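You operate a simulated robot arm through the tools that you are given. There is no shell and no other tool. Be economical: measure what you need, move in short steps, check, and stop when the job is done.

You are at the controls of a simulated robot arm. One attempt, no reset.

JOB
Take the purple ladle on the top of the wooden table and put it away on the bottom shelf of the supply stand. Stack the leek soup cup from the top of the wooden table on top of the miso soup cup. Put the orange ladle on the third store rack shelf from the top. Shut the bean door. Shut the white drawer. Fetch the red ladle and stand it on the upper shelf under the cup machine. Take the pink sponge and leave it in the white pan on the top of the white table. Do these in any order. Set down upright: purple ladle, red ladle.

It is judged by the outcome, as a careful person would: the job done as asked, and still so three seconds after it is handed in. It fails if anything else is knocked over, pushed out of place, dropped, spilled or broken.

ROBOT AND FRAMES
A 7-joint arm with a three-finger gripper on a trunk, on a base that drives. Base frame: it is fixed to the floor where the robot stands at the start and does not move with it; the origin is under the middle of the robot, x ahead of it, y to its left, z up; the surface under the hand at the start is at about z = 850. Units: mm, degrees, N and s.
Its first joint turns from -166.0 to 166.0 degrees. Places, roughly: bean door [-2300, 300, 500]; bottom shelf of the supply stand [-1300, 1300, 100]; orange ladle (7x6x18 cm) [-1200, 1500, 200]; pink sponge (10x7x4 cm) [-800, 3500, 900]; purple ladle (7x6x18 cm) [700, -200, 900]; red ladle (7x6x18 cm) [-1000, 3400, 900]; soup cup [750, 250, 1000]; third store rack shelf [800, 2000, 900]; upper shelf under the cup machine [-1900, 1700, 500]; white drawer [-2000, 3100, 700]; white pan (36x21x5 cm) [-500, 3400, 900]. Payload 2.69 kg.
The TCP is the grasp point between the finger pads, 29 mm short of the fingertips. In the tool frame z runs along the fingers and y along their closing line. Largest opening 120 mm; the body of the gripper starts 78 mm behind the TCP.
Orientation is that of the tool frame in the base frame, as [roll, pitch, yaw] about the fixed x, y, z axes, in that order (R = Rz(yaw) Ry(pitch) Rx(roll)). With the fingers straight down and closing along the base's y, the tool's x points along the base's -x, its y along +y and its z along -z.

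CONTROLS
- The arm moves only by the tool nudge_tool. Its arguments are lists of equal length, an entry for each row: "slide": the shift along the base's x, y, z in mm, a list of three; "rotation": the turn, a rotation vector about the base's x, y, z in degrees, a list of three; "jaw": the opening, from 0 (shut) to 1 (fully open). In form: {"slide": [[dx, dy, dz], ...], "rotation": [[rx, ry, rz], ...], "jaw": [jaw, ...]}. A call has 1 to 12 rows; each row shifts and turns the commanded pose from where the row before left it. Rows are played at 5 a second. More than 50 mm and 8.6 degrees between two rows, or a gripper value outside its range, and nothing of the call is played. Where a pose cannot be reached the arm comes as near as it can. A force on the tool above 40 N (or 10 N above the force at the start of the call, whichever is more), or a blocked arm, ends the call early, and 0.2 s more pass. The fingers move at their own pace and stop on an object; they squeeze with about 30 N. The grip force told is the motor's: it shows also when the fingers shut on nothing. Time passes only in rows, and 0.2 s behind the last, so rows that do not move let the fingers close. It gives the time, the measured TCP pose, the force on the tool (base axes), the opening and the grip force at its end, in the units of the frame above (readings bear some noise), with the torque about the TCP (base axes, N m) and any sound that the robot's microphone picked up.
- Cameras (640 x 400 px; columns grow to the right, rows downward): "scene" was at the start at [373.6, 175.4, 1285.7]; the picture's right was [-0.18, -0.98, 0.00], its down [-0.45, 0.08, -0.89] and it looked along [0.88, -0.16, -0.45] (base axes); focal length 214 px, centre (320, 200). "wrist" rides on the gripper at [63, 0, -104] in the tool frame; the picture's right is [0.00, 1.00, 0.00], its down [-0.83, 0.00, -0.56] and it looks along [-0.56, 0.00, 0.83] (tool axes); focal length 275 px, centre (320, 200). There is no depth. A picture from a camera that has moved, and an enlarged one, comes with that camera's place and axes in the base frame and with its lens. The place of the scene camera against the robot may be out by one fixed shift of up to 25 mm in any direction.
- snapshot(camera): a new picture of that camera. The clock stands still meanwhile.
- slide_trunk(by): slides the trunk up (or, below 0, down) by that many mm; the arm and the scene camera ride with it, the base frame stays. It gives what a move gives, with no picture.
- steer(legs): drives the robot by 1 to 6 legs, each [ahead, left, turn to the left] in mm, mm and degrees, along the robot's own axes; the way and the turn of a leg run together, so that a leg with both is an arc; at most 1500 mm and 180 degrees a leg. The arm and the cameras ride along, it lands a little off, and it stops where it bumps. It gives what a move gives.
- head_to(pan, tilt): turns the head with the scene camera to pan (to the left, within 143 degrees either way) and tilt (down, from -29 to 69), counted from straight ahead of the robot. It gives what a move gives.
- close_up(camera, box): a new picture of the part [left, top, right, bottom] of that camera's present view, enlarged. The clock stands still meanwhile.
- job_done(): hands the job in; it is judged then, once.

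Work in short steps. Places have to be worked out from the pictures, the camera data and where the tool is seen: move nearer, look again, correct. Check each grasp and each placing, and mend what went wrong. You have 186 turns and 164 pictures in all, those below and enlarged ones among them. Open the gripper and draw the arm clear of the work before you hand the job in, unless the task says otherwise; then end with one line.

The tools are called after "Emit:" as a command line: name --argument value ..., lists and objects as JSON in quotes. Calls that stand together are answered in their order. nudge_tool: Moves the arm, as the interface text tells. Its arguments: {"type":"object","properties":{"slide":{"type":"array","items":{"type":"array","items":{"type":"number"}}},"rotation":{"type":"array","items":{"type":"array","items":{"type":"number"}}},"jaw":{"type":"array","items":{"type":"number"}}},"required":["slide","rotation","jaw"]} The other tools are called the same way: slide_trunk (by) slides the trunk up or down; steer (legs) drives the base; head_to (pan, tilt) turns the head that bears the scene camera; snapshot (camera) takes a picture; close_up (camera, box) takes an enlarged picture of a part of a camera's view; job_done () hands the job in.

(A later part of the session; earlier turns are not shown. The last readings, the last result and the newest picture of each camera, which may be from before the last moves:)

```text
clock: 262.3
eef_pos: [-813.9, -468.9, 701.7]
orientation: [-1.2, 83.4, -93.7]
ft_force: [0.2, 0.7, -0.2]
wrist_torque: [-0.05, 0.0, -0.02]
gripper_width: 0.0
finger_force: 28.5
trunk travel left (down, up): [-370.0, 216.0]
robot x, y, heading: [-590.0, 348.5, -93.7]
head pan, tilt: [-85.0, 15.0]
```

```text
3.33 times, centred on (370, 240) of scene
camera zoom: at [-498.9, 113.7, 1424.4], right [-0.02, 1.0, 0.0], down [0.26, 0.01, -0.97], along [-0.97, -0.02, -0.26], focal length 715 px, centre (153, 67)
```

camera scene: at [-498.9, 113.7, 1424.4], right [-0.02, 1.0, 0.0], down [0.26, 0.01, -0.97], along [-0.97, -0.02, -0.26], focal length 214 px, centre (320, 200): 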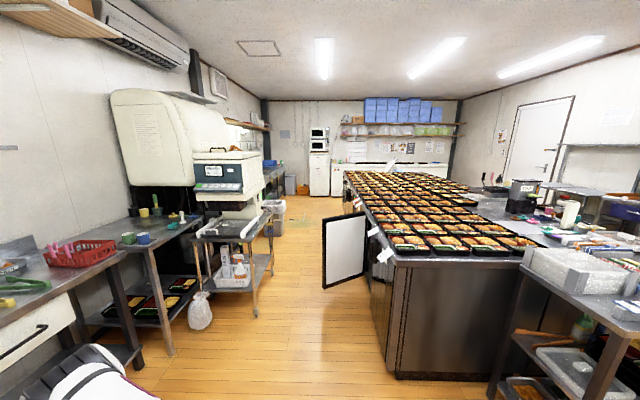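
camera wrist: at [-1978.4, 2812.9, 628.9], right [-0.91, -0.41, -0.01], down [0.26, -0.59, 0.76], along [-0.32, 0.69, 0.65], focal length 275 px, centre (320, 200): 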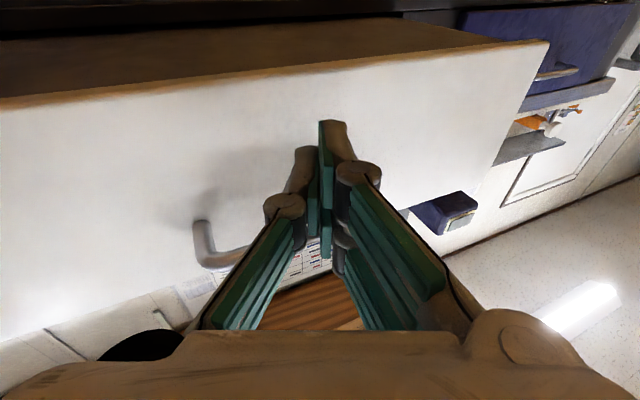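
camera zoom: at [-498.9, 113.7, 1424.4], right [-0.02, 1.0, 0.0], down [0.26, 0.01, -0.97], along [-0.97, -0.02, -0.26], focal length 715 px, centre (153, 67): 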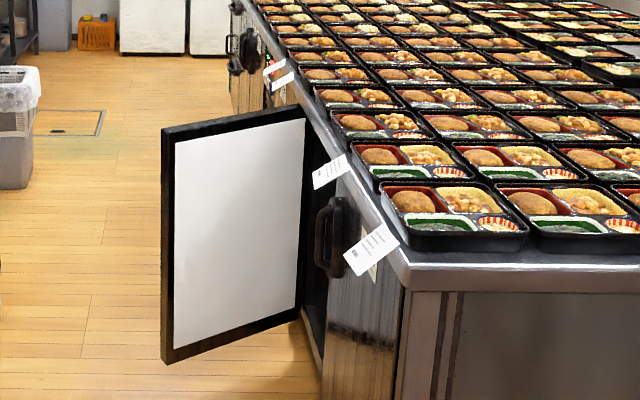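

The open door is hinged at about (−2375, 491) with its free edge near (−2165, 102). The compartment is on its east side, so I must hook behind the free edge and swing it toward +x/+y. I'll lower the trunk, face west, and line up just south of the free edge.

Emit:
steer --legs '[[0, 0, -86.3], [0, 455, 0], [560, 0, 0]]'

Emit:
slide_trunk --by -230

Emit:
head_to --pan -20 --tilt 20

Emit:
snapshot --camera "scene"

Emit:
snapshot --camera "wrist"

```text
clock: 271.4
eef_pos: [-1964.3, 88.0, 701.4]
orientation: [-1.1, 83.5, 179.1]
ft_force: [0.1, -0.1, -0.1]
wrist_torque: [0.02, -0.04, 0.01]
gripper_width: 0.0
finger_force: 28.2
trunk travel left (down, up): [-370.0, 216.0]
robot x, y, heading: [-1134.1, -94.3, 179.2]
head pan, tilt: [-85.0, 15.0]
```

```text
clock: 273.8
eef_pos: [-1963.3, 89.8, 470.5]
orientation: [-1.1, 83.5, 179.3]
ft_force: [0.6, 0.1, 0.3]
wrist_torque: [0.0, 0.01, -0.02]
gripper_width: 0.0
finger_force: 28.7
trunk travel left (down, up): [-140.0, 446.0]
robot x, y, heading: [-1137.8, -90.8, 179.1]
head pan, tilt: [-85.0, 15.0]
```

```text
clock: 275.2
eef_pos: [-1963.1, 90.1, 470.4]
orientation: [-1.0, 83.5, 179.2]
ft_force: [-0.4, 0.4, -0.8]
wrist_torque: [-0.01, 0.06, -0.02]
gripper_width: 0.0
finger_force: 28.6
trunk travel left (down, up): [-140.0, 446.0]
robot x, y, heading: [-1136.1, -90.5, 179.0]
head pan, tilt: [-20.0, 20.0]
```

```text
32 pictures are left
camera scene: at [-1511.5, -242.7, 1186.6], right [0.36, 0.93, 0.0], down [0.32, -0.12, -0.94], along [-0.88, 0.34, -0.34], focal length 214 px, centre (320, 200)
```

scene: 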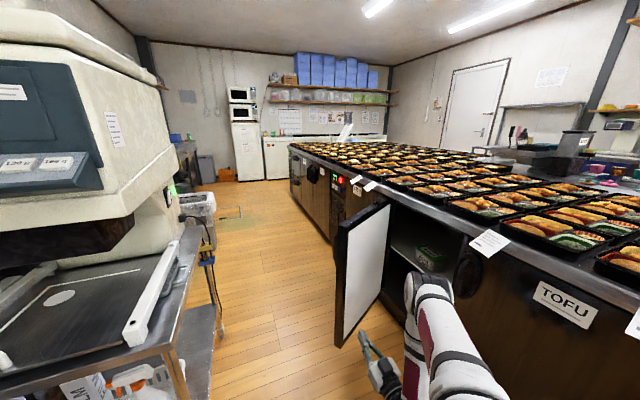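

```text
31 pictures are left
camera wrist: at [-1867.6, 91.1, 397.4], right [0.01, -1.0, -0.01], down [0.65, 0.0, 0.76], along [-0.76, -0.01, 0.65], focal length 275 px, centre (320, 200)
```

wrist: 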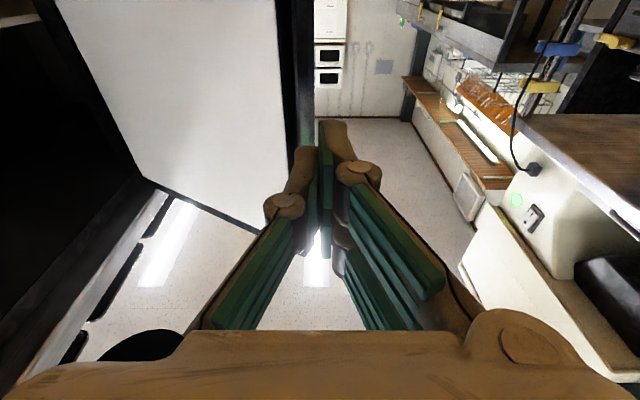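

The door's free edge is confirmed at (−2168, 100). I'll shift 42 mm left, then advance 258 mm so the fingers pass behind the edge.

Emit:
steer --legs '[[0, 44, 0], [258, 0, 0]]'

Emit:
snapshot --camera "wrist"

Emit:
close_up --camera "scene" --box '[300, 180, 520, 390]'

```text
clock: 277.5
eef_pos: [-2220.3, 51.0, 470.6]
orientation: [-1.1, 83.5, 179.1]
ft_force: [0.0, 0.1, -0.1]
wrist_torque: [0.06, -0.02, 0.03]
gripper_width: 0.0
finger_force: 28.0
trunk travel left (down, up): [-140.0, 446.0]
robot x, y, heading: [-1391.2, -128.7, 178.8]
head pan, tilt: [-20.0, 20.0]
```

```text
30 pictures are left
camera wrist: at [-2124.2, 52.6, 397.4], right [0.0, -1.0, -0.01], down [0.65, 0.0, 0.76], along [-0.76, -0.01, 0.65], focal length 275 px, centre (320, 200)
```

wrist: 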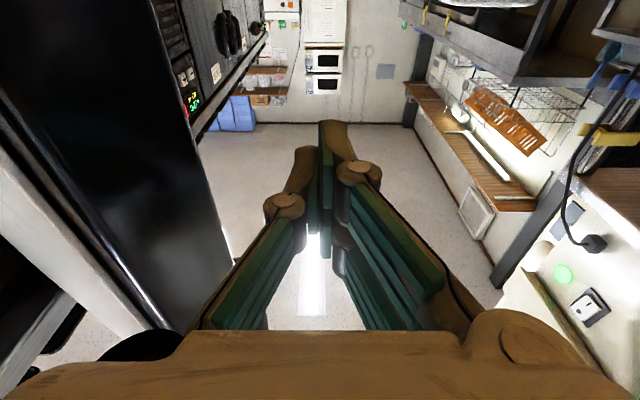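

```text
1.90 times, centred on (410, 285) of scene
camera zoom: at [-1768.9, -282.0, 1186.6], right [0.36, 0.93, 0.0], down [0.32, -0.12, -0.94], along [-0.88, 0.34, -0.34], focal length 408 px, centre (149, 38)
```

zoom: 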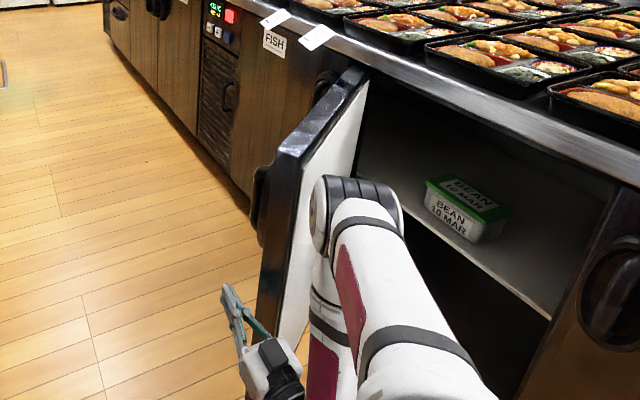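

The fingers are behind the edge. Now I'll drag the door along its arc with base motions: a small sideways contact move, then two arc segments.

Emit:
steer --legs '[[0, -22, 0], [-60, -42, 0], [-52, -53, 0]]'

Emit:
close_up --camera "scene" --box '[270, 160, 530, 390]'

```text
clock: 279.4
eef_pos: [-2142.2, 124.8, 470.2]
orientation: [1.9, 83.7, -177.5]
ft_force: [-0.5, -0.1, -0.3]
wrist_torque: [0.03, 0.01, -0.04]
gripper_width: 0.2
finger_force: 28.6
trunk travel left (down, up): [-140.0, 446.0]
robot x, y, heading: [-1317.3, -55.3, 179.0]
head pan, tilt: [-20.0, 20.0]
stopped in leg 3: the force on the tool passed its limit at 44 N (the readings are from after the stop); the commanded pose is now the measured one
```

```text
1.74 times, centred on (400, 275) of scene
camera zoom: at [-1693.2, -204.0, 1186.6], right [0.36, 0.93, 0.0], down [0.32, -0.12, -0.94], along [-0.88, 0.34, -0.34], focal length 373 px, centre (181, 70)
```

zoom: 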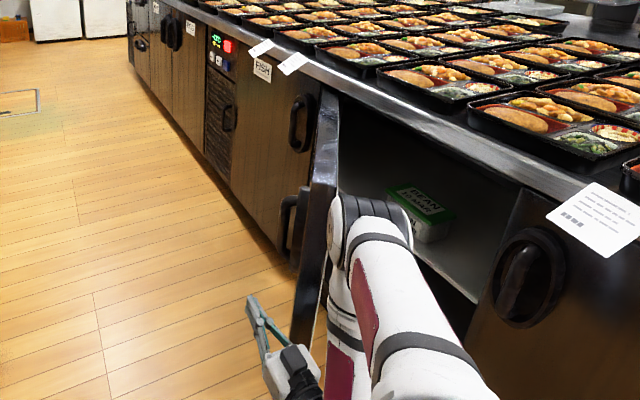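

The door has swung from about −62° to −47°. The stop was just the force limit, so I'll continue in shorter segments.

Emit:
steer --legs '[[-28, -28, 0]]'

Emit:
steer --legs '[[-25, -32, 0]]'

Emit:
close_up --camera "scene" --box '[270, 160, 530, 390]'

```text
clock: 280.2
eef_pos: [-2113.7, 152.9, 470.4]
orientation: [1.8, 83.7, -177.7]
ft_force: [-0.2, 0.1, 0.7]
wrist_torque: [0.0, 0.01, 0.04]
gripper_width: 0.0
finger_force: 29.0
trunk travel left (down, up): [-140.0, 446.0]
robot x, y, heading: [-1282.5, -30.4, 178.9]
head pan, tilt: [-20.0, 20.0]
```

```text
clock: 281.1
eef_pos: [-2087.8, 187.2, 470.0]
orientation: [1.7, 83.6, -177.7]
ft_force: [-0.6, 0.2, 0.0]
wrist_torque: [0.02, -0.01, -0.03]
gripper_width: 0.0
finger_force: 29.0
trunk travel left (down, up): [-140.0, 446.0]
robot x, y, heading: [-1264.7, 3.7, 178.8]
head pan, tilt: [-20.0, 20.0]
```

```text
1.74 times, centred on (400, 275) of scene
camera zoom: at [-1637.7, -143.2, 1186.6], right [0.36, 0.93, 0.0], down [0.32, -0.12, -0.94], along [-0.88, 0.34, -0.34], focal length 373 px, centre (181, 70)
```

zoom: 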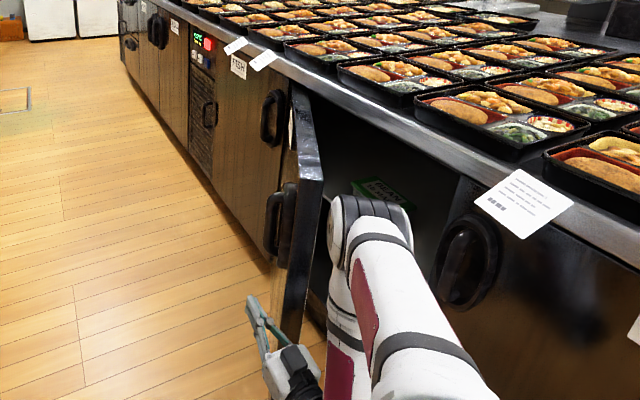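

Working well; now about −38°. One more segment, then I'll switch to poking it shut.

Emit:
steer --legs '[[-20, -30, 0]]'

Emit:
steer --legs '[[-18, -32, 0]]'

Emit:
close_up --camera "scene" --box '[270, 160, 530, 390]'

```text
clock: 282.0
eef_pos: [-2067.1, 215.7, 470.4]
orientation: [1.7, 83.7, -177.8]
ft_force: [-0.5, -0.6, -1.2]
wrist_torque: [-0.01, 0.06, 0.01]
gripper_width: 0.0
finger_force: 28.7
trunk travel left (down, up): [-140.0, 446.0]
robot x, y, heading: [-1238.0, 34.5, 178.8]
head pan, tilt: [-20.0, 20.0]
```

```text
clock: 282.9
eef_pos: [-2049.1, 247.9, 469.7]
orientation: [1.7, 83.8, -177.8]
ft_force: [0.3, 0.8, 0.3]
wrist_torque: [-0.01, 0.02, 0.01]
gripper_width: 0.1
finger_force: 28.4
trunk travel left (down, up): [-140.0, 446.0]
robot x, y, heading: [-1221.1, 66.2, 178.9]
head pan, tilt: [-20.0, 20.0]
```

```text
1.74 times, centred on (400, 275) of scene
camera zoom: at [-1599.2, -81.8, 1186.6], right [0.36, 0.93, 0.0], down [0.32, -0.12, -0.94], along [-0.88, 0.34, -0.34], focal length 373 px, centre (181, 70)
```

zoom: 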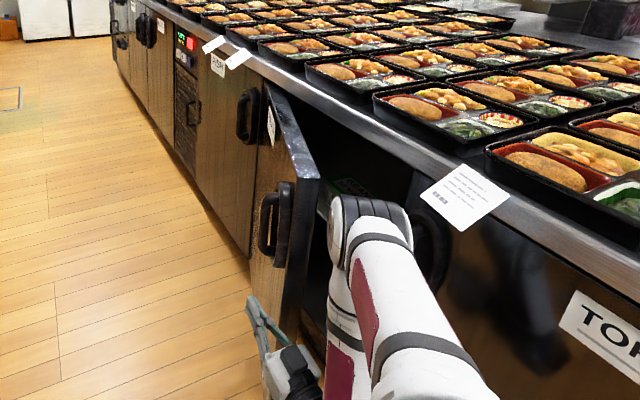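

The door is at about −24°. For the final push the elbow must sit above the counter and its trays. I'll step away, raise the trunk 300 mm, move ahead along the door, and check.

Emit:
steer --legs '[[0, 75, 0]]'

Emit:
slide_trunk --by 295

Emit:
steer --legs '[[170, 0, 0]]'

Emit:
snapshot --camera "scene"

```text
clock: 283.9
eef_pos: [-2049.7, 173.5, 469.8]
orientation: [1.7, 83.6, -177.8]
ft_force: [-0.5, -0.8, -0.1]
wrist_torque: [0.0, 0.04, 0.03]
gripper_width: 0.0
finger_force: 28.4
trunk travel left (down, up): [-140.0, 446.0]
robot x, y, heading: [-1227.0, -8.2, 178.9]
head pan, tilt: [-20.0, 20.0]
```

```text
clock: 286.8
eef_pos: [-2049.7, 174.3, 764.6]
orientation: [1.8, 83.7, -177.7]
ft_force: [-0.5, -0.2, -0.1]
wrist_torque: [-0.03, 0.01, 0.03]
gripper_width: 0.3
finger_force: 29.2
trunk travel left (down, up): [-435.0, 151.0]
robot x, y, heading: [-1224.6, -6.3, 178.7]
head pan, tilt: [-20.0, 20.0]
```

```text
clock: 288.3
eef_pos: [-2224.7, 178.9, 764.9]
orientation: [1.8, 83.7, -177.8]
ft_force: [-0.6, 0.0, 0.2]
wrist_torque: [0.02, -0.01, 0.03]
gripper_width: 0.1
finger_force: 28.4
trunk travel left (down, up): [-435.0, 151.0]
robot x, y, heading: [-1399.7, -4.1, 179.0]
head pan, tilt: [-20.0, 20.0]
```

```text
25 pictures are left
camera scene: at [-1659.6, -154.0, 1481.4], right [0.36, 0.93, 0.0], down [0.32, -0.12, -0.94], along [-0.88, 0.34, -0.34], focal length 214 px, centre (320, 200)
```

scene: 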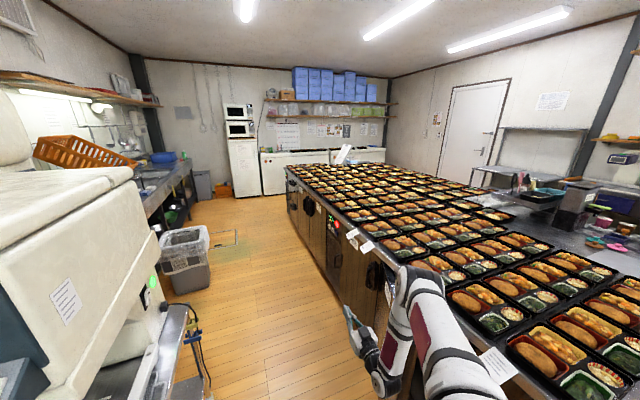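

In this pose the forearm would meet the counter edge before the door shuts. I'll back away into open space and go to a tool pitched downward, so the fingertips lead and the elbow stays clear.

Emit:
steer --legs '[[-250, 0, 0], [0, 330, 0]]'

Emit:
nudge_tool --slide '[[20, 0, -15], [20, 0, -15], [20, 0, -15], [20, 0, -15], [20, 0, -15], [20, 0, -15]]' --rotation '[[0, -7.5, 0], [0, -7.5, 0], [0, -7.5, 0], [0, -7.5, 0], [0, -7.5, 0], [0, -7.5, 0]]' --jaw '[0, 0, 0, 0, 0, 0]'

```text
clock: 292.0
eef_pos: [-1973.1, -161.9, 764.9]
orientation: [1.8, 83.7, -177.5]
ft_force: [0.5, -0.8, -0.1]
wrist_torque: [0.0, 0.01, -0.02]
gripper_width: 0.0
finger_force: 28.5
trunk travel left (down, up): [-435.0, 151.0]
robot x, y, heading: [-1141.0, -339.5, 179.2]
head pan, tilt: [-20.0, 20.0]
```

```text
clock: 293.4
eef_pos: [-1849.8, -161.6, 677.3]
orientation: [179.1, 51.2, -0.5]
ft_force: [-0.1, 0.4, 0.3]
wrist_torque: [0.0, -0.03, 0.03]
gripper_width: 0.0
finger_force: 28.6
trunk travel left (down, up): [-435.0, 151.0]
robot x, y, heading: [-1145.7, -336.5, 179.1]
head pan, tilt: [-20.0, 20.0]
```

The tool is now pitched 51°. I'll turn to heading 140, lower a bit, and move to just in front of the ajar door.

Emit:
steer --legs '[[0, 0, -39], [290, 313, 0]]'

Emit:
slide_trunk --by -120

Emit:
head_to --pan 0 --tilt 35

Emit:
snapshot --camera "scene"

Emit:
snapshot --camera "wrist"

```text
clock: 297.8
eef_pos: [-1985.2, 203.0, 676.9]
orientation: [179.0, 51.4, -40.5]
ft_force: [-0.8, 0.2, -0.9]
wrist_torque: [0.0, 0.0, -0.01]
gripper_width: 0.0
finger_force: 29.1
trunk travel left (down, up): [-435.0, 151.0]
robot x, y, heading: [-1562.3, -383.5, 138.9]
head pan, tilt: [-20.0, 20.0]
```

```text
clock: 299.3
eef_pos: [-1985.2, 202.6, 556.5]
orientation: [178.9, 51.2, -40.5]
ft_force: [-0.6, -0.4, 0.0]
wrist_torque: [-0.03, 0.01, -0.02]
gripper_width: 0.2
finger_force: 28.5
trunk travel left (down, up): [-315.0, 271.0]
robot x, y, heading: [-1563.4, -387.7, 138.9]
head pan, tilt: [-20.0, 20.0]
```

```text
clock: 300.1
eef_pos: [-1985.6, 204.3, 555.9]
orientation: [179.1, 51.3, -40.5]
ft_force: [0.2, 0.1, -0.3]
wrist_torque: [0.01, 0.02, -0.01]
gripper_width: 0.2
finger_force: 28.4
trunk travel left (down, up): [-315.0, 271.0]
robot x, y, heading: [-1563.3, -389.1, 139.0]
head pan, tilt: [0.0, 35.0]
```

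```text
24 pictures are left
camera scene: at [-1929.6, -306.6, 1337.9], right [0.66, 0.75, 0.0], down [0.43, -0.38, -0.82], along [-0.62, 0.54, -0.57], focal length 214 px, centre (320, 200)
```

scene: 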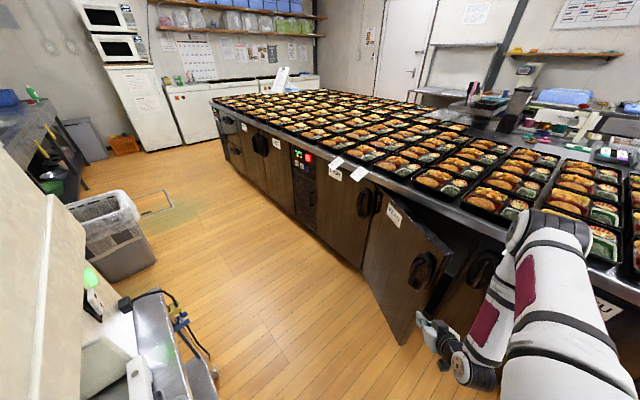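

```text
23 pictures are left
camera wrist: at [-1892.5, 127.8, 573.4], right [-0.64, -0.77, 0.01], down [-0.06, 0.06, 1.0], along [-0.77, 0.63, -0.09], focal length 275 px, centre (320, 200)
```

wrist: 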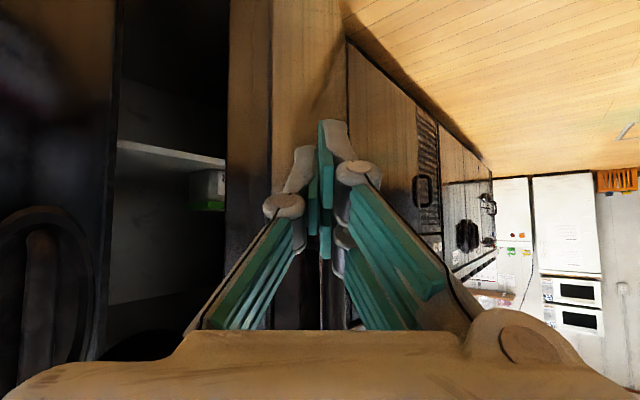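

The fingertips face the door's outer side. I'll push in +y with the base, 120 mm first, then check.

Emit:
steer --legs '[[79, -91, 0]]'

Emit:
snapshot --camera "scene"

```text
clock: 301.4
eef_pos: [-1979.3, 305.1, 554.3]
orientation: [179.2, 50.6, -40.7]
ft_force: [-0.2, -0.1, -0.7]
wrist_torque: [-0.01, 0.03, -0.01]
gripper_width: 0.0
finger_force: 28.4
trunk travel left (down, up): [-315.0, 271.0]
robot x, y, heading: [-1560.0, -281.8, 139.1]
head pan, tilt: [0.0, 35.0]
stopped in leg 1: the force on the tool passed its limit at 52 N (the readings are from after the stop); the commanded pose is now the measured one
```

```text
22 pictures are left
camera scene: at [-1930.2, -204.2, 1337.8], right [0.65, 0.76, 0.0], down [0.43, -0.38, -0.82], along [-0.62, 0.54, -0.57], focal length 214 px, centre (320, 200)
```

scene: 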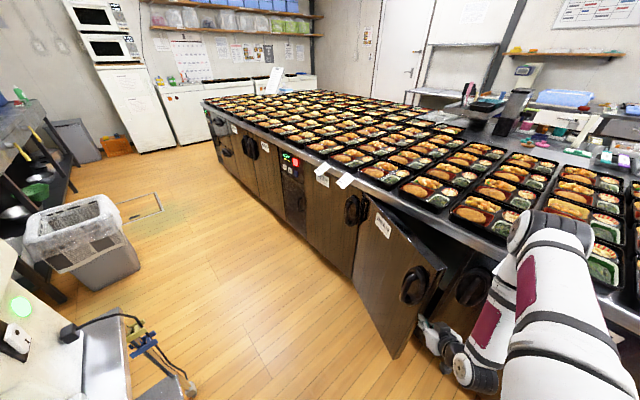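

The free edge is at about (−2002, 365), so my tips are right at its corner. I'll back off, move 90 mm toward the hinge, then push again in smaller stages.

Emit:
steer --legs '[[42, 89, 0]]'

Emit:
steer --legs '[[40, -46, 0]]'

Emit:
steer --legs '[[26, -30, 0]]'

Emit:
snapshot --camera "scene"

```text
clock: 302.1
eef_pos: [-1981.1, 300.0, 553.5]
orientation: [179.8, 49.9, -41.0]
ft_force: [-0.4, -0.4, 0.2]
wrist_torque: [-0.01, 0.01, -0.04]
gripper_width: 0.3
finger_force: 28.9
trunk travel left (down, up): [-315.0, 271.0]
robot x, y, heading: [-1572.4, -286.7, 139.0]
head pan, tilt: [0.0, 35.0]
stopped in leg 1: the force on the tool passed its limit at 65 N (the readings are from after the stop); the commanded pose is now the measured one
```

```text
clock: 302.9
eef_pos: [-1973.0, 322.2, 551.8]
orientation: [-179.8, 49.1, -41.4]
ft_force: [0.6, -0.9, 0.0]
wrist_torque: [-0.02, -0.01, 0.0]
gripper_width: 0.1
finger_force: 29.0
trunk travel left (down, up): [-315.0, 271.0]
robot x, y, heading: [-1572.2, -266.4, 138.8]
head pan, tilt: [0.0, 35.0]
stopped in leg 1: the force on the tool passed its limit at 54 N (the readings are from after the stop); the commanded pose is now the measured one
```

```text
clock: 303.8
eef_pos: [-1966.9, 346.9, 550.6]
orientation: [-179.3, 48.6, -41.6]
ft_force: [0.5, -0.3, 0.5]
wrist_torque: [-0.02, 0.0, 0.0]
gripper_width: 0.0
finger_force: 28.4
trunk travel left (down, up): [-315.0, 271.0]
robot x, y, heading: [-1575.3, -243.6, 139.1]
head pan, tilt: [0.0, 35.0]
stopped in leg 1: the force on the tool passed its limit at 48 N (the readings are from after the stop); the commanded pose is now the measured one
```

```text
21 pictures are left
camera scene: at [-1940.6, -161.9, 1337.8], right [0.66, 0.76, 0.0], down [0.43, -0.38, -0.82], along [-0.62, 0.54, -0.57], focal length 214 px, centre (320, 200)
```

scene: 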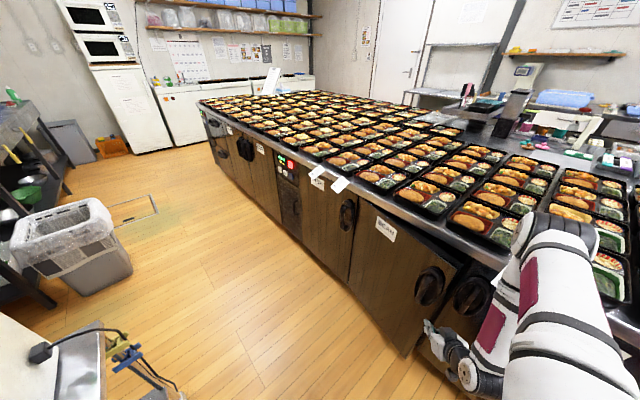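

The door is now nearly closed. I'll check the fingertips' position with the wrist camera.

Emit:
snapshot --camera "wrist"

Emit:
close_up --camera "scene" --box '[350, 190, 530, 380]'

```text
20 pictures are left
camera wrist: at [-1877.7, 267.9, 572.8], right [-0.67, -0.74, -0.01], down [-0.11, 0.08, 0.99], along [-0.74, 0.66, -0.13], focal length 275 px, centre (320, 200)
```

wrist: 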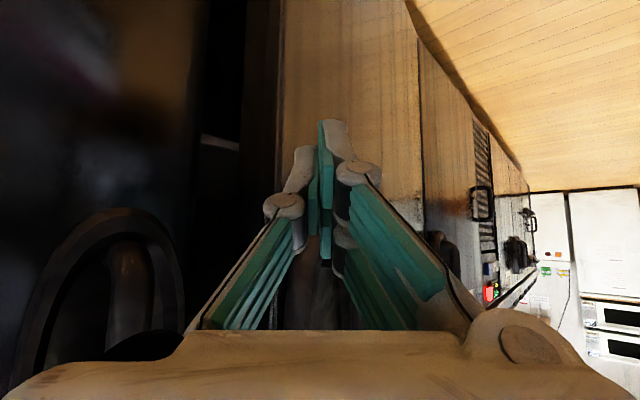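

```text
2.11 times, centred on (440, 285) of scene
camera zoom: at [-1940.6, -161.9, 1337.8], right [0.66, 0.76, 0.0], down [0.43, -0.38, -0.82], along [-0.62, 0.54, -0.57], focal length 452 px, centre (67, 21)
```

zoom: 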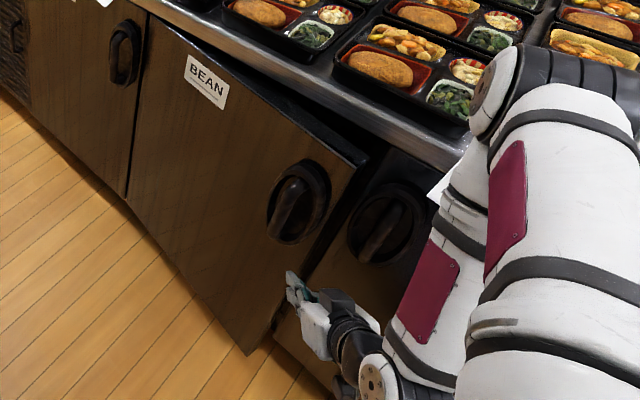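

The fingertips are on the outer face, just inside the free edge, and the door is about 12° open. I'll push on with slow arm steps.

Emit:
nudge_tool --slide '[[0, 8, 0], [0, 8, 0], [0, 8, 0], [0, 8, 0], [0, 8, 0]]' --rotation '[[0, 0, 0], [0, 0, 0], [0, 0, 0], [0, 0, 0], [0, 0, 0]]' --jaw '[0, 0, 0, 0, 0]'

Emit:
nudge_tool --slide '[[0, 8, 0], [0, 8, 0], [0, 8, 0], [0, 8, 0]]' --rotation '[[0, 0, 0], [0, 0, 0], [0, 0, 0], [0, 0, 0]]' --jaw '[0, 0, 0, 0]'

Emit:
close_up --camera "scene" --box '[350, 190, 530, 380]'

```text
clock: 305.0
eef_pos: [-1966.3, 387.3, 549.7]
orientation: [-179.3, 48.6, -41.6]
ft_force: [0.6, 0.2, -0.2]
wrist_torque: [-0.02, -0.04, -0.02]
gripper_width: 0.0
finger_force: 28.5
trunk travel left (down, up): [-315.0, 271.0]
robot x, y, heading: [-1573.2, -241.5, 139.0]
head pan, tilt: [0.0, 35.0]
```

```text
clock: 306.0
eef_pos: [-1965.7, 418.4, 551.0]
orientation: [-179.3, 48.6, -41.7]
ft_force: [0.2, 0.0, 0.1]
wrist_torque: [0.01, -0.01, -0.03]
gripper_width: 0.0
finger_force: 29.0
trunk travel left (down, up): [-315.0, 271.0]
robot x, y, heading: [-1571.4, -242.3, 138.9]
head pan, tilt: [0.0, 35.0]
```

```text
2.11 times, centred on (440, 285) of scene
camera zoom: at [-1940.6, -162.0, 1337.8], right [0.66, 0.76, 0.0], down [0.43, -0.38, -0.82], along [-0.62, 0.54, -0.57], focal length 452 px, centre (67, 21)
```

zoom: 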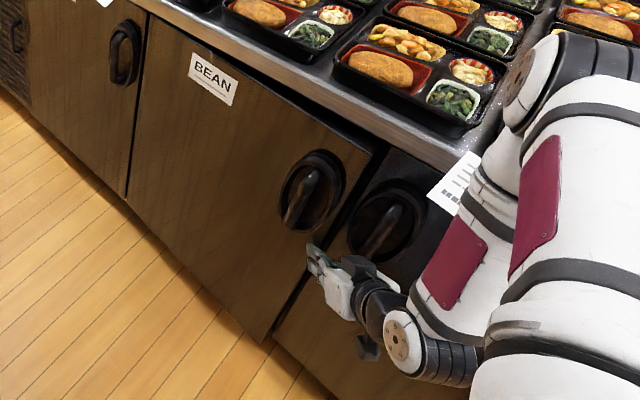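

Nearly there. I'll go on until it seats.

Emit:
nudge_tool --slide '[[0, 7, 0], [0, 7, 0], [0, 7, 0], [0, 6, 0], [0, 6, 0]]' --rotation '[[0, 0, 0], [0, 0, 0], [0, 0, 0], [0, 0, 0], [0, 0, 0]]' --jaw '[0, 0, 0, 0, 0]'

Emit:
close_up --camera "scene" --box '[350, 190, 530, 380]'

```text
clock: 307.4
eef_pos: [-1966.9, 445.9, 546.9]
orientation: [-179.9, 48.0, -41.8]
ft_force: [-0.1, -0.2, -0.6]
wrist_torque: [0.02, 0.01, -0.01]
gripper_width: 0.0
finger_force: 28.7
trunk travel left (down, up): [-315.0, 271.0]
robot x, y, heading: [-1570.6, -244.4, 139.2]
head pan, tilt: [0.0, 35.0]
stopped in row 5: the force on the tool passed its limit at 42 N (the readings are from after the stop); the commanded pose is now the measured one
```

```text
2.11 times, centred on (440, 285) of scene
camera zoom: at [-1940.6, -162.6, 1337.7], right [0.66, 0.76, 0.0], down [0.43, -0.38, -0.82], along [-0.62, 0.54, -0.57], focal length 452 px, centre (67, 21)
```

zoom: 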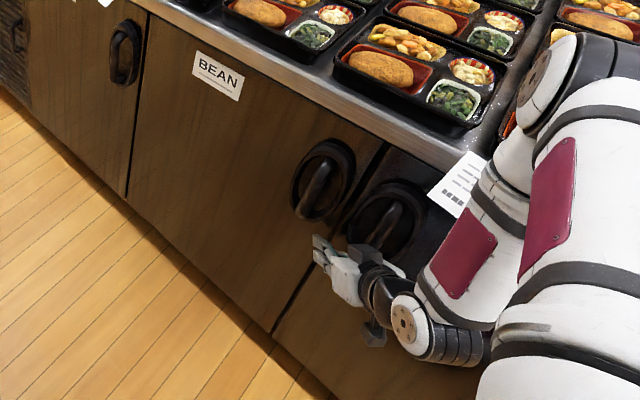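

The bean door is flush and shut. I'll retract, then drive back to the wooden table for the purple ladle.

Emit:
nudge_tool --slide '[[0, -30, 0], [0, -35, 0]]' --rotation '[[0, 0, 0], [0, 0, 0]]' --jaw '[0, 0]'

Emit:
steer --legs '[[-320, 0, 0], [0, 0, -139], [0, 441, 0], [850, 0, 0]]'

Emit:
slide_trunk --by 260

Emit:
nudge_tool --slide '[[15, 0, 20], [15, 0, 20], [15, 0, 20], [15, 0, 20], [15, 0, 20], [15, 0, 20]]' --rotation '[[0, -7.5, 0], [0, -7.5, 0], [0, -7.5, 0], [0, -7.5, 0], [0, -7.5, 0], [0, -7.5, 0]]' --jaw '[0.5, 0.5, 0.5, 0.5, 0.5, 0.5]'

Emit:
snapshot --camera "wrist"

```text
clock: 308.0
eef_pos: [-1966.2, 378.5, 547.8]
orientation: [-179.8, 48.2, -41.9]
ft_force: [0.4, 1.1, -0.3]
wrist_torque: [-0.03, -0.01, 0.0]
gripper_width: 0.1
finger_force: 28.3
trunk travel left (down, up): [-315.0, 271.0]
robot x, y, heading: [-1572.5, -240.8, 138.8]
head pan, tilt: [0.0, 35.0]
```

```text
clock: 322.3
eef_pos: [227.7, -195.6, 548.2]
orientation: [-179.9, 48.1, 179.5]
ft_force: [0.0, 0.0, 0.1]
wrist_torque: [0.01, -0.01, -0.01]
gripper_width: 0.1
finger_force: 28.6
trunk travel left (down, up): [-315.0, 271.0]
robot x, y, heading: [-477.5, 9.4, 0.3]
head pan, tilt: [0.0, 35.0]
```

```text
clock: 324.9
eef_pos: [228.3, -195.3, 808.9]
orientation: [180.0, 48.0, 179.3]
ft_force: [-0.2, 1.0, 0.2]
wrist_torque: [-0.04, 0.0, 0.01]
gripper_width: 0.0
finger_force: 28.7
trunk travel left (down, up): [-575.0, 11.0]
robot x, y, heading: [-481.9, 9.9, 0.3]
head pan, tilt: [0.0, 35.0]
```

```text
clock: 326.3
eef_pos: [317.5, -196.2, 927.1]
orientation: [8.3, 86.8, 7.8]
ft_force: [0.1, -0.1, 0.1]
wrist_torque: [0.03, 0.01, 0.01]
gripper_width: 60.1
finger_force: 0.1
trunk travel left (down, up): [-575.0, 11.0]
robot x, y, heading: [-476.4, 10.1, 0.4]
head pan, tilt: [0.0, 35.0]
```

```text
16 pictures are left
camera wrist: at [216.7, -193.3, 858.8], right [0.01, 1.0, 0.0], down [-0.6, 0.0, 0.8], along [0.8, -0.01, 0.6], focal length 275 px, centre (320, 200)
```

wrist: 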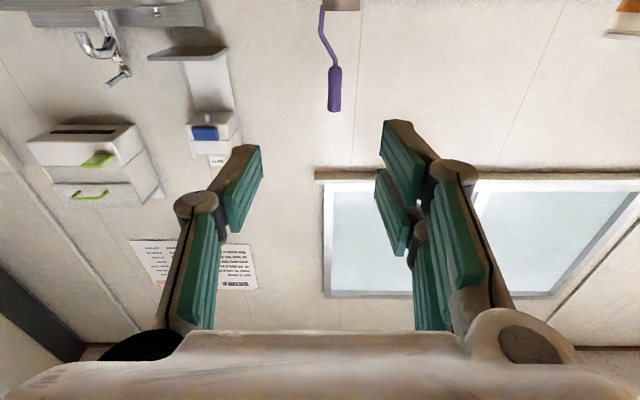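

The purple handle is at (715, −174), z 950–1031. I'll raise the tool to grasp height, drive up close, and check.

Emit:
nudge_tool --slide '[[0, 0, 38], [0, 0, 38]]' --rotation '[[0, 0, 0], [0, 0, 0]]' --jaw '[0.5, 0.5]'

Emit:
steer --legs '[[310, 24, 0]]'

Emit:
snapshot --camera "wrist"

```text
clock: 326.9
eef_pos: [315.9, -194.6, 1000.8]
orientation: [8.5, 87.0, 7.9]
ft_force: [0.4, -0.1, 0.0]
wrist_torque: [0.0, -0.04, -0.04]
gripper_width: 60.2
finger_force: 0.2
trunk travel left (down, up): [-575.0, 11.0]
robot x, y, heading: [-477.3, 12.8, 0.2]
head pan, tilt: [0.0, 35.0]
```

```text
clock: 329.0
eef_pos: [631.3, -164.5, 1000.6]
orientation: [8.1, 86.9, 8.0]
ft_force: [-1.2, 0.1, -0.1]
wrist_torque: [0.01, 0.01, 0.0]
gripper_width: 59.9
finger_force: 0.1
trunk travel left (down, up): [-575.0, 11.0]
robot x, y, heading: [-163.3, 35.7, 0.5]
head pan, tilt: [0.0, 35.0]
```

```text
15 pictures are left
camera wrist: at [530.7, -162.6, 933.0], right [0.0, 1.0, 0.0], down [-0.6, 0.0, 0.8], along [0.8, 0.0, 0.6], focal length 275 px, centre (320, 200)
```

wrist: 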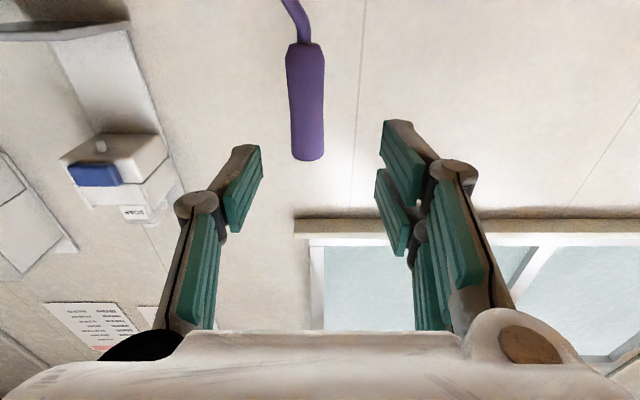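

The handle is 8 mm to the right and about 75 mm ahead. I'll advance and close.

Emit:
nudge_tool --slide '[[12, -7, 0], [30, 0, 0], [24, 0, 0], [0, 0, 0], [0, 0, 0], [0, 0, 0]]' --rotation '[[0, 0, 0], [0, 0, 0], [0, 0, 0], [0, 0, 0], [0, 0, 0], [0, 0, 0]]' --jaw '[0.5, 0.5, 0.5, 0.3, 0.1, 0.1]'

Emit:
snapshot --camera "wrist"

```text
clock: 330.4
eef_pos: [697.7, -169.8, 998.3]
orientation: [8.4, 87.0, 8.2]
ft_force: [-0.1, 0.3, 0.4]
wrist_torque: [-0.01, 0.04, 0.0]
gripper_width: 22.5
finger_force: 29.9
trunk travel left (down, up): [-575.0, 11.0]
robot x, y, heading: [-164.8, 35.9, 0.4]
head pan, tilt: [0.0, 35.0]
```

```text
14 pictures are left
camera wrist: at [596.0, -168.5, 931.0], right [0.0, 1.0, 0.0], down [-0.6, 0.0, 0.8], along [0.8, 0.0, 0.6], focal length 275 px, centre (320, 200)
```

wrist: 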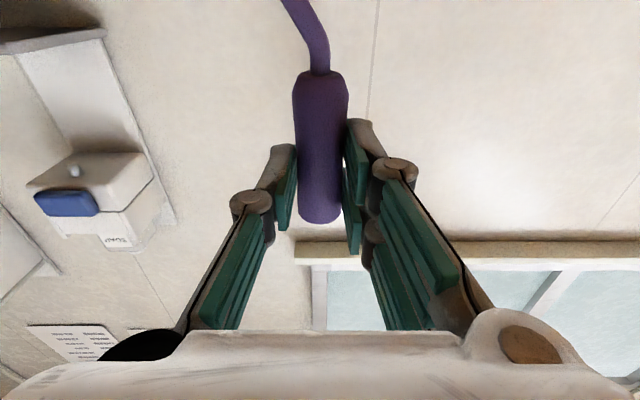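

Gripped at 22.5 mm with the ladle upright. I'll lift, back away, turn to heading 150 and drive to the front of the supply stand.

Emit:
nudge_tool --slide '[[0, 0, 30], [0, 0, 30]]' --rotation '[[0, 0, 0], [0, 0, 0]]' --jaw '[0.1, 0.1]'

Emit:
steer --legs '[[-230, 0, 0], [0, 0, 150], [230, -640, 0]]'

Emit:
slide_trunk --by -575

```text
clock: 331.0
eef_pos: [696.3, -168.7, 1057.1]
orientation: [8.6, 87.1, 8.5]
ft_force: [0.4, 0.5, -1.5]
wrist_torque: [-0.02, 0.0, 0.0]
gripper_width: 22.6
finger_force: 29.9
trunk travel left (down, up): [-575.0, 11.0]
robot x, y, heading: [-164.5, 36.8, 0.8]
head pan, tilt: [0.0, 35.0]
```

```text
clock: 342.3
eef_pos: [-959.9, 1294.3, 1060.5]
orientation: [8.2, 87.0, 159.5]
ft_force: [-1.1, -0.2, -1.4]
wrist_torque: [0.01, -0.04, 0.0]
gripper_width: 22.7
finger_force: 30.4
trunk travel left (down, up): [-575.0, 11.0]
robot x, y, heading: [-300.1, 702.9, 151.9]
head pan, tilt: [0.0, 35.0]
```

```text
refused: -575 is not a number from -400 to 400
```

I'll lower the trunk in two steps.

Emit:
slide_trunk --by -400

Emit:
slide_trunk --by -174

Emit:
nudge_tool --slide '[[5, 0, -45], [5, 0, -45], [0, 0, -45], [0, 0, -35]]' --rotation '[[0, 0, 0], [0, 0, 0], [0, 0, 0], [0, 0, 0]]' --jaw '[0.1, 0.1, 0.1, 0.1]'

Emit:
snapshot --camera "scene"

```text
clock: 346.1
eef_pos: [-959.6, 1293.9, 659.2]
orientation: [8.0, 86.9, 159.3]
ft_force: [0.7, -0.3, -0.5]
wrist_torque: [-0.02, 0.01, 0.03]
gripper_width: 22.7
finger_force: 30.2
trunk travel left (down, up): [-175.0, 411.0]
robot x, y, heading: [-306.0, 700.6, 152.2]
head pan, tilt: [0.0, 35.0]
```

```text
clock: 348.1
eef_pos: [-960.0, 1292.7, 485.1]
orientation: [8.5, 86.9, 159.9]
ft_force: [-0.1, -0.3, -1.1]
wrist_torque: [0.02, -0.03, 0.01]
gripper_width: 22.7
finger_force: 30.5
trunk travel left (down, up): [-1.0, 585.0]
robot x, y, heading: [-300.8, 701.1, 152.2]
head pan, tilt: [0.0, 35.0]
```

```text
clock: 349.1
eef_pos: [-949.7, 1292.8, 312.3]
orientation: [8.0, 86.9, 159.2]
ft_force: [0.0, 0.1, -1.4]
wrist_torque: [-0.01, -0.04, 0.01]
gripper_width: 22.9
finger_force: 29.8
trunk travel left (down, up): [-1.0, 585.0]
robot x, y, heading: [-302.8, 701.0, 152.3]
head pan, tilt: [0.0, 35.0]
```

```text
13 pictures are left
camera scene: at [-721.2, 714.4, 1024.4], right [0.47, 0.88, 0.0], down [0.51, -0.27, -0.82], along [-0.72, 0.38, -0.57], focal length 214 px, centre (320, 200)
```

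scene: 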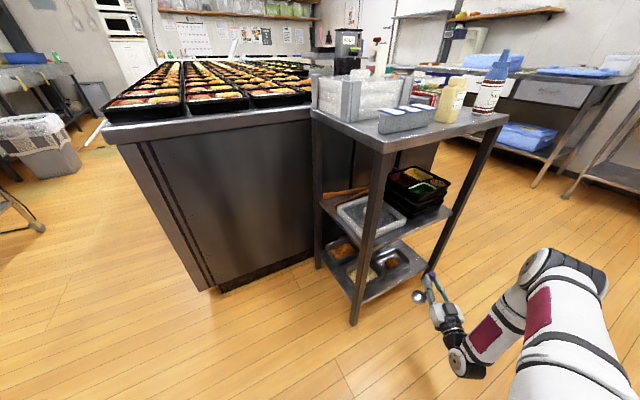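

The arm got down with its elbow clear on the right. I'll zoom in on the free spot on the bottom shelf.

Emit:
close_up --camera "scene" --box '[320, 200, 480, 340]'

```text
2.86 times, centred on (400, 270) of scene
camera zoom: at [-721.2, 714.4, 1024.4], right [0.47, 0.88, 0.0], down [0.51, -0.27, -0.82], along [-0.72, 0.38, -0.57], focal length 613 px, centre (91, 0)
```

zoom: 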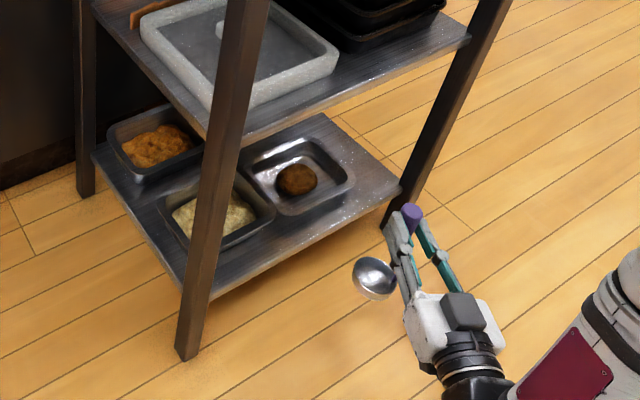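

The free strip is y≈1450–1530, where the orange ladle stood, so I'll target (−1165, 1490). I'll raise 24 mm to clear the tray rim, yaw −8°, and advance part way.

Emit:
nudge_tool --slide '[[0, 0, 12], [0, 0, 12]]' --rotation '[[0, 0, -4], [0, 0, -4]]' --jaw '[0.1, 0.1]'

Emit:
steer --legs '[[170, -46, 0]]'

Emit:
close_up --camera "scene" --box '[340, 190, 500, 330]'

```text
clock: 349.7
eef_pos: [-950.0, 1293.2, 337.7]
orientation: [7.6, 86.9, 150.9]
ft_force: [-0.7, -0.2, -2.1]
wrist_torque: [-0.04, -0.04, -0.01]
gripper_width: 22.9
finger_force: 29.5
trunk travel left (down, up): [-1.0, 585.0]
robot x, y, heading: [-302.8, 703.0, 152.4]
head pan, tilt: [0.0, 35.0]
```

```text
clock: 351.2
eef_pos: [-1078.3, 1412.9, 336.7]
orientation: [8.3, 86.9, 151.7]
ft_force: [0.1, 0.0, -1.0]
wrist_torque: [-0.03, -0.04, 0.02]
gripper_width: 22.7
finger_force: 29.8
trunk travel left (down, up): [-1.0, 585.0]
robot x, y, heading: [-431.3, 822.1, 152.3]
head pan, tilt: [0.0, 35.0]
```

```text
2.86 times, centred on (420, 260) of scene
camera zoom: at [-848.6, 835.2, 1024.4], right [0.47, 0.88, 0.0], down [0.51, -0.27, -0.82], along [-0.72, 0.38, -0.57], focal length 613 px, centre (34, 29)
```

zoom: 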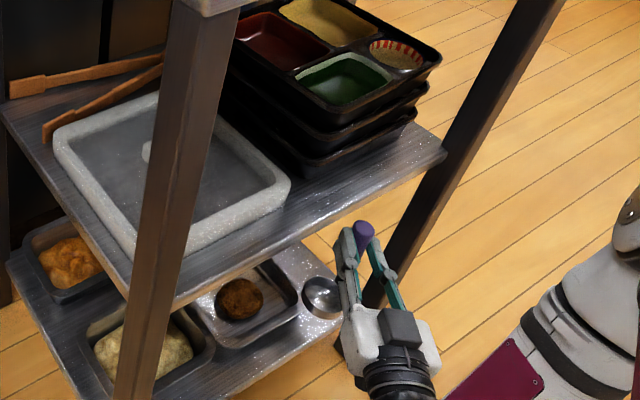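

The bowl is entering just to the right of the brown tray. I'll go on 60 mm and check the leg clearance.

Emit:
steer --legs '[[60, -16, 0]]'

Emit:
snapshot --camera "wrist"

Emit:
close_up --camera "scene" --box '[360, 190, 500, 320]'

```text
clock: 352.1
eef_pos: [-1122.9, 1457.8, 338.7]
orientation: [8.1, 86.9, 151.5]
ft_force: [-0.2, -0.3, -0.4]
wrist_torque: [0.02, -0.03, -0.04]
gripper_width: 22.8
finger_force: 30.4
trunk travel left (down, up): [-1.0, 585.0]
robot x, y, heading: [-472.4, 863.3, 152.0]
head pan, tilt: [0.0, 35.0]
```

```text
10 pictures are left
camera wrist: at [-1042.8, 1397.8, 269.6], right [-0.6, -0.8, 0.0], down [0.48, -0.36, 0.8], along [-0.64, 0.48, 0.6], focal length 275 px, centre (320, 200)
```

wrist: 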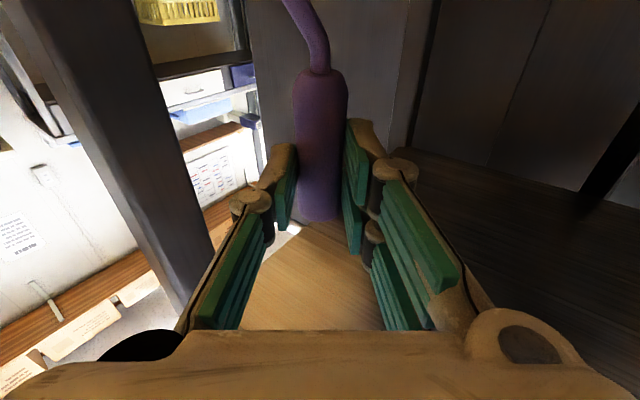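

```text
3.08 times, centred on (430, 255) of scene
camera zoom: at [-894.7, 878.5, 1024.4], right [0.47, 0.88, 0.0], down [0.51, -0.27, -0.82], along [-0.72, 0.38, -0.57], focal length 660 px, centre (-18, 31)
```

zoom: 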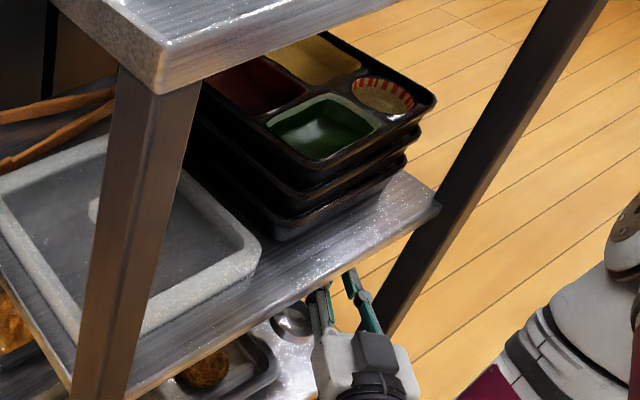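

Leg clearance is fine. I'll make the last 40 mm in and start lowering.

Emit:
steer --legs '[[40, -8, 0]]'

Emit:
nudge_tool --slide '[[0, 0, -15], [0, 0, -15], [0, 0, -12]]' --rotation '[[0, 0, 0], [0, 0, 0], [0, 0, 0]]' --jaw '[0.1, 0.1, 0.1]'

Emit:
head_to --pan -12 --tilt 40

Emit:
close_up --camera "scene" --box '[280, 170, 440, 310]'

```text
clock: 353.0
eef_pos: [-1154.6, 1482.7, 337.1]
orientation: [8.2, 87.0, 151.4]
ft_force: [-0.1, 0.2, -1.6]
wrist_torque: [0.03, -0.04, 0.0]
gripper_width: 22.9
finger_force: 30.4
trunk travel left (down, up): [-1.0, 585.0]
robot x, y, heading: [-509.3, 891.9, 152.3]
head pan, tilt: [0.0, 35.0]
```

```text
clock: 353.8
eef_pos: [-1154.3, 1482.2, 295.4]
orientation: [8.1, 87.1, 151.3]
ft_force: [-0.2, -0.8, -1.3]
wrist_torque: [0.01, -0.06, 0.0]
gripper_width: 23.0
finger_force: 29.7
trunk travel left (down, up): [-1.0, 585.0]
robot x, y, heading: [-511.5, 889.0, 151.9]
head pan, tilt: [0.0, 35.0]
```

```text
clock: 354.6
eef_pos: [-1153.4, 1483.0, 296.2]
orientation: [8.1, 87.0, 151.4]
ft_force: [-0.3, -0.9, -0.8]
wrist_torque: [-0.01, -0.04, 0.01]
gripper_width: 22.7
finger_force: 29.9
trunk travel left (down, up): [-1.0, 585.0]
robot x, y, heading: [-508.5, 888.5, 152.3]
head pan, tilt: [-12.0, 40.0]
```

```text
2.86 times, centred on (360, 240) of scene
camera zoom: at [-913.6, 917.8, 1016.9], right [0.64, 0.77, 0.0], down [0.49, -0.41, -0.77], along [-0.59, 0.49, -0.64], focal length 613 px, centre (206, 86)
```

zoom: 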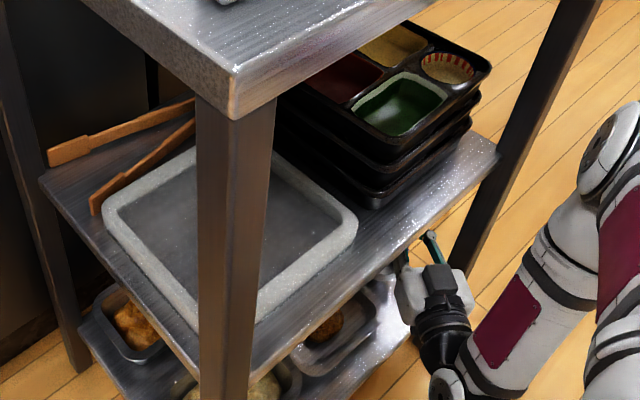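

Lowering in small steps to the shelf, watching the forces.

Emit:
nudge_tool --slide '[[0, 0, -6], [0, 0, -6], [0, 0, -5], [0, 0, -4], [0, 0, -3]]' --rotation '[[0, 0, 0], [0, 0, 0], [0, 0, 0], [0, 0, 0], [0, 0, 0]]' --jaw '[0.1, 0.1, 0.1, 0.1, 0.1]'

Emit:
nudge_tool --slide '[[0, 0, -2], [0, 0, -2], [0, 0, -2]]' --rotation '[[0, 0, 0], [0, 0, 0], [0, 0, 0]]' --jaw '[0.1, 0.1, 0.1]'

```text
clock: 355.8
eef_pos: [-1154.9, 1485.0, 277.5]
orientation: [5.5, 85.8, 148.8]
ft_force: [0.3, -1.6, 10.7]
wrist_torque: [0.04, -0.05, -0.03]
gripper_width: 22.9
finger_force: 30.4
trunk travel left (down, up): [-1.0, 585.0]
robot x, y, heading: [-507.6, 889.6, 152.2]
head pan, tilt: [-12.0, 40.0]
stopped in row 5: the force on the tool passed its limit at 42 N (the readings are from after the stop); the commanded pose is now the measured one
```

```text
clock: 356.5
eef_pos: [-1157.5, 1485.7, 278.0]
orientation: [4.5, 85.2, 147.7]
ft_force: [1.1, -0.7, 11.8]
wrist_torque: [0.0, 0.04, 0.03]
gripper_width: 22.7
finger_force: 30.2
trunk travel left (down, up): [-1.0, 585.0]
robot x, y, heading: [-506.2, 891.8, 151.9]
head pan, tilt: [-12.0, 40.0]
stopped in row 3: the force on the tool passed its limit at 42 N (the readings are from after the stop); the commanded pose is now the measured one
```

The base touched down at TCP z≈278, which matches the shelf at about 129. I'll relieve the pressure, restore the slight tilt, and release slowly.

Emit:
nudge_tool --slide '[[0, 0, 2], [0, 0, 1], [0, 0, 0], [0, 0, 0], [0, 0, 0]]' --rotation '[[-1.1, -1.4, 0], [0, 0, 0], [0, 0, 0], [0, 0, 0], [0, 0, 0]]' --jaw '[0.1, 0.1, 0.24, 0.3, 0.4]'

Emit:
snapshot --camera "wrist"

```text
clock: 357.7
eef_pos: [-1157.2, 1487.4, 279.4]
orientation: [8.9, 87.1, 152.2]
ft_force: [0.1, 0.2, 0.1]
wrist_torque: [-0.01, 0.02, -0.01]
gripper_width: 48.0
finger_force: 0.0
trunk travel left (down, up): [-1.0, 585.0]
robot x, y, heading: [-506.2, 889.7, 152.3]
head pan, tilt: [-12.0, 40.0]
```

```text
7 pictures are left
camera wrist: at [-1076.7, 1426.8, 211.7], right [-0.6, -0.8, 0.0], down [0.48, -0.35, 0.8], along [-0.64, 0.48, 0.6], focal length 275 px, centre (320, 200)
```

wrist: 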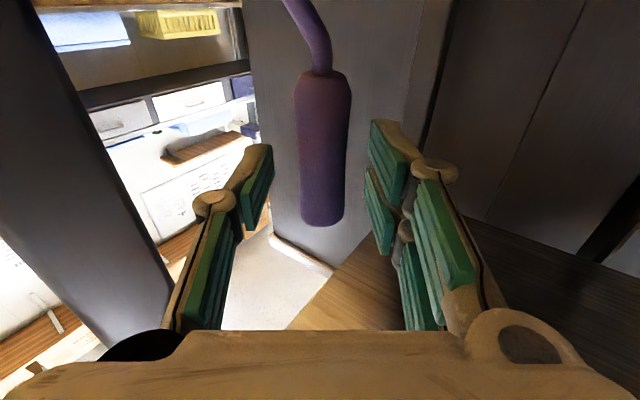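

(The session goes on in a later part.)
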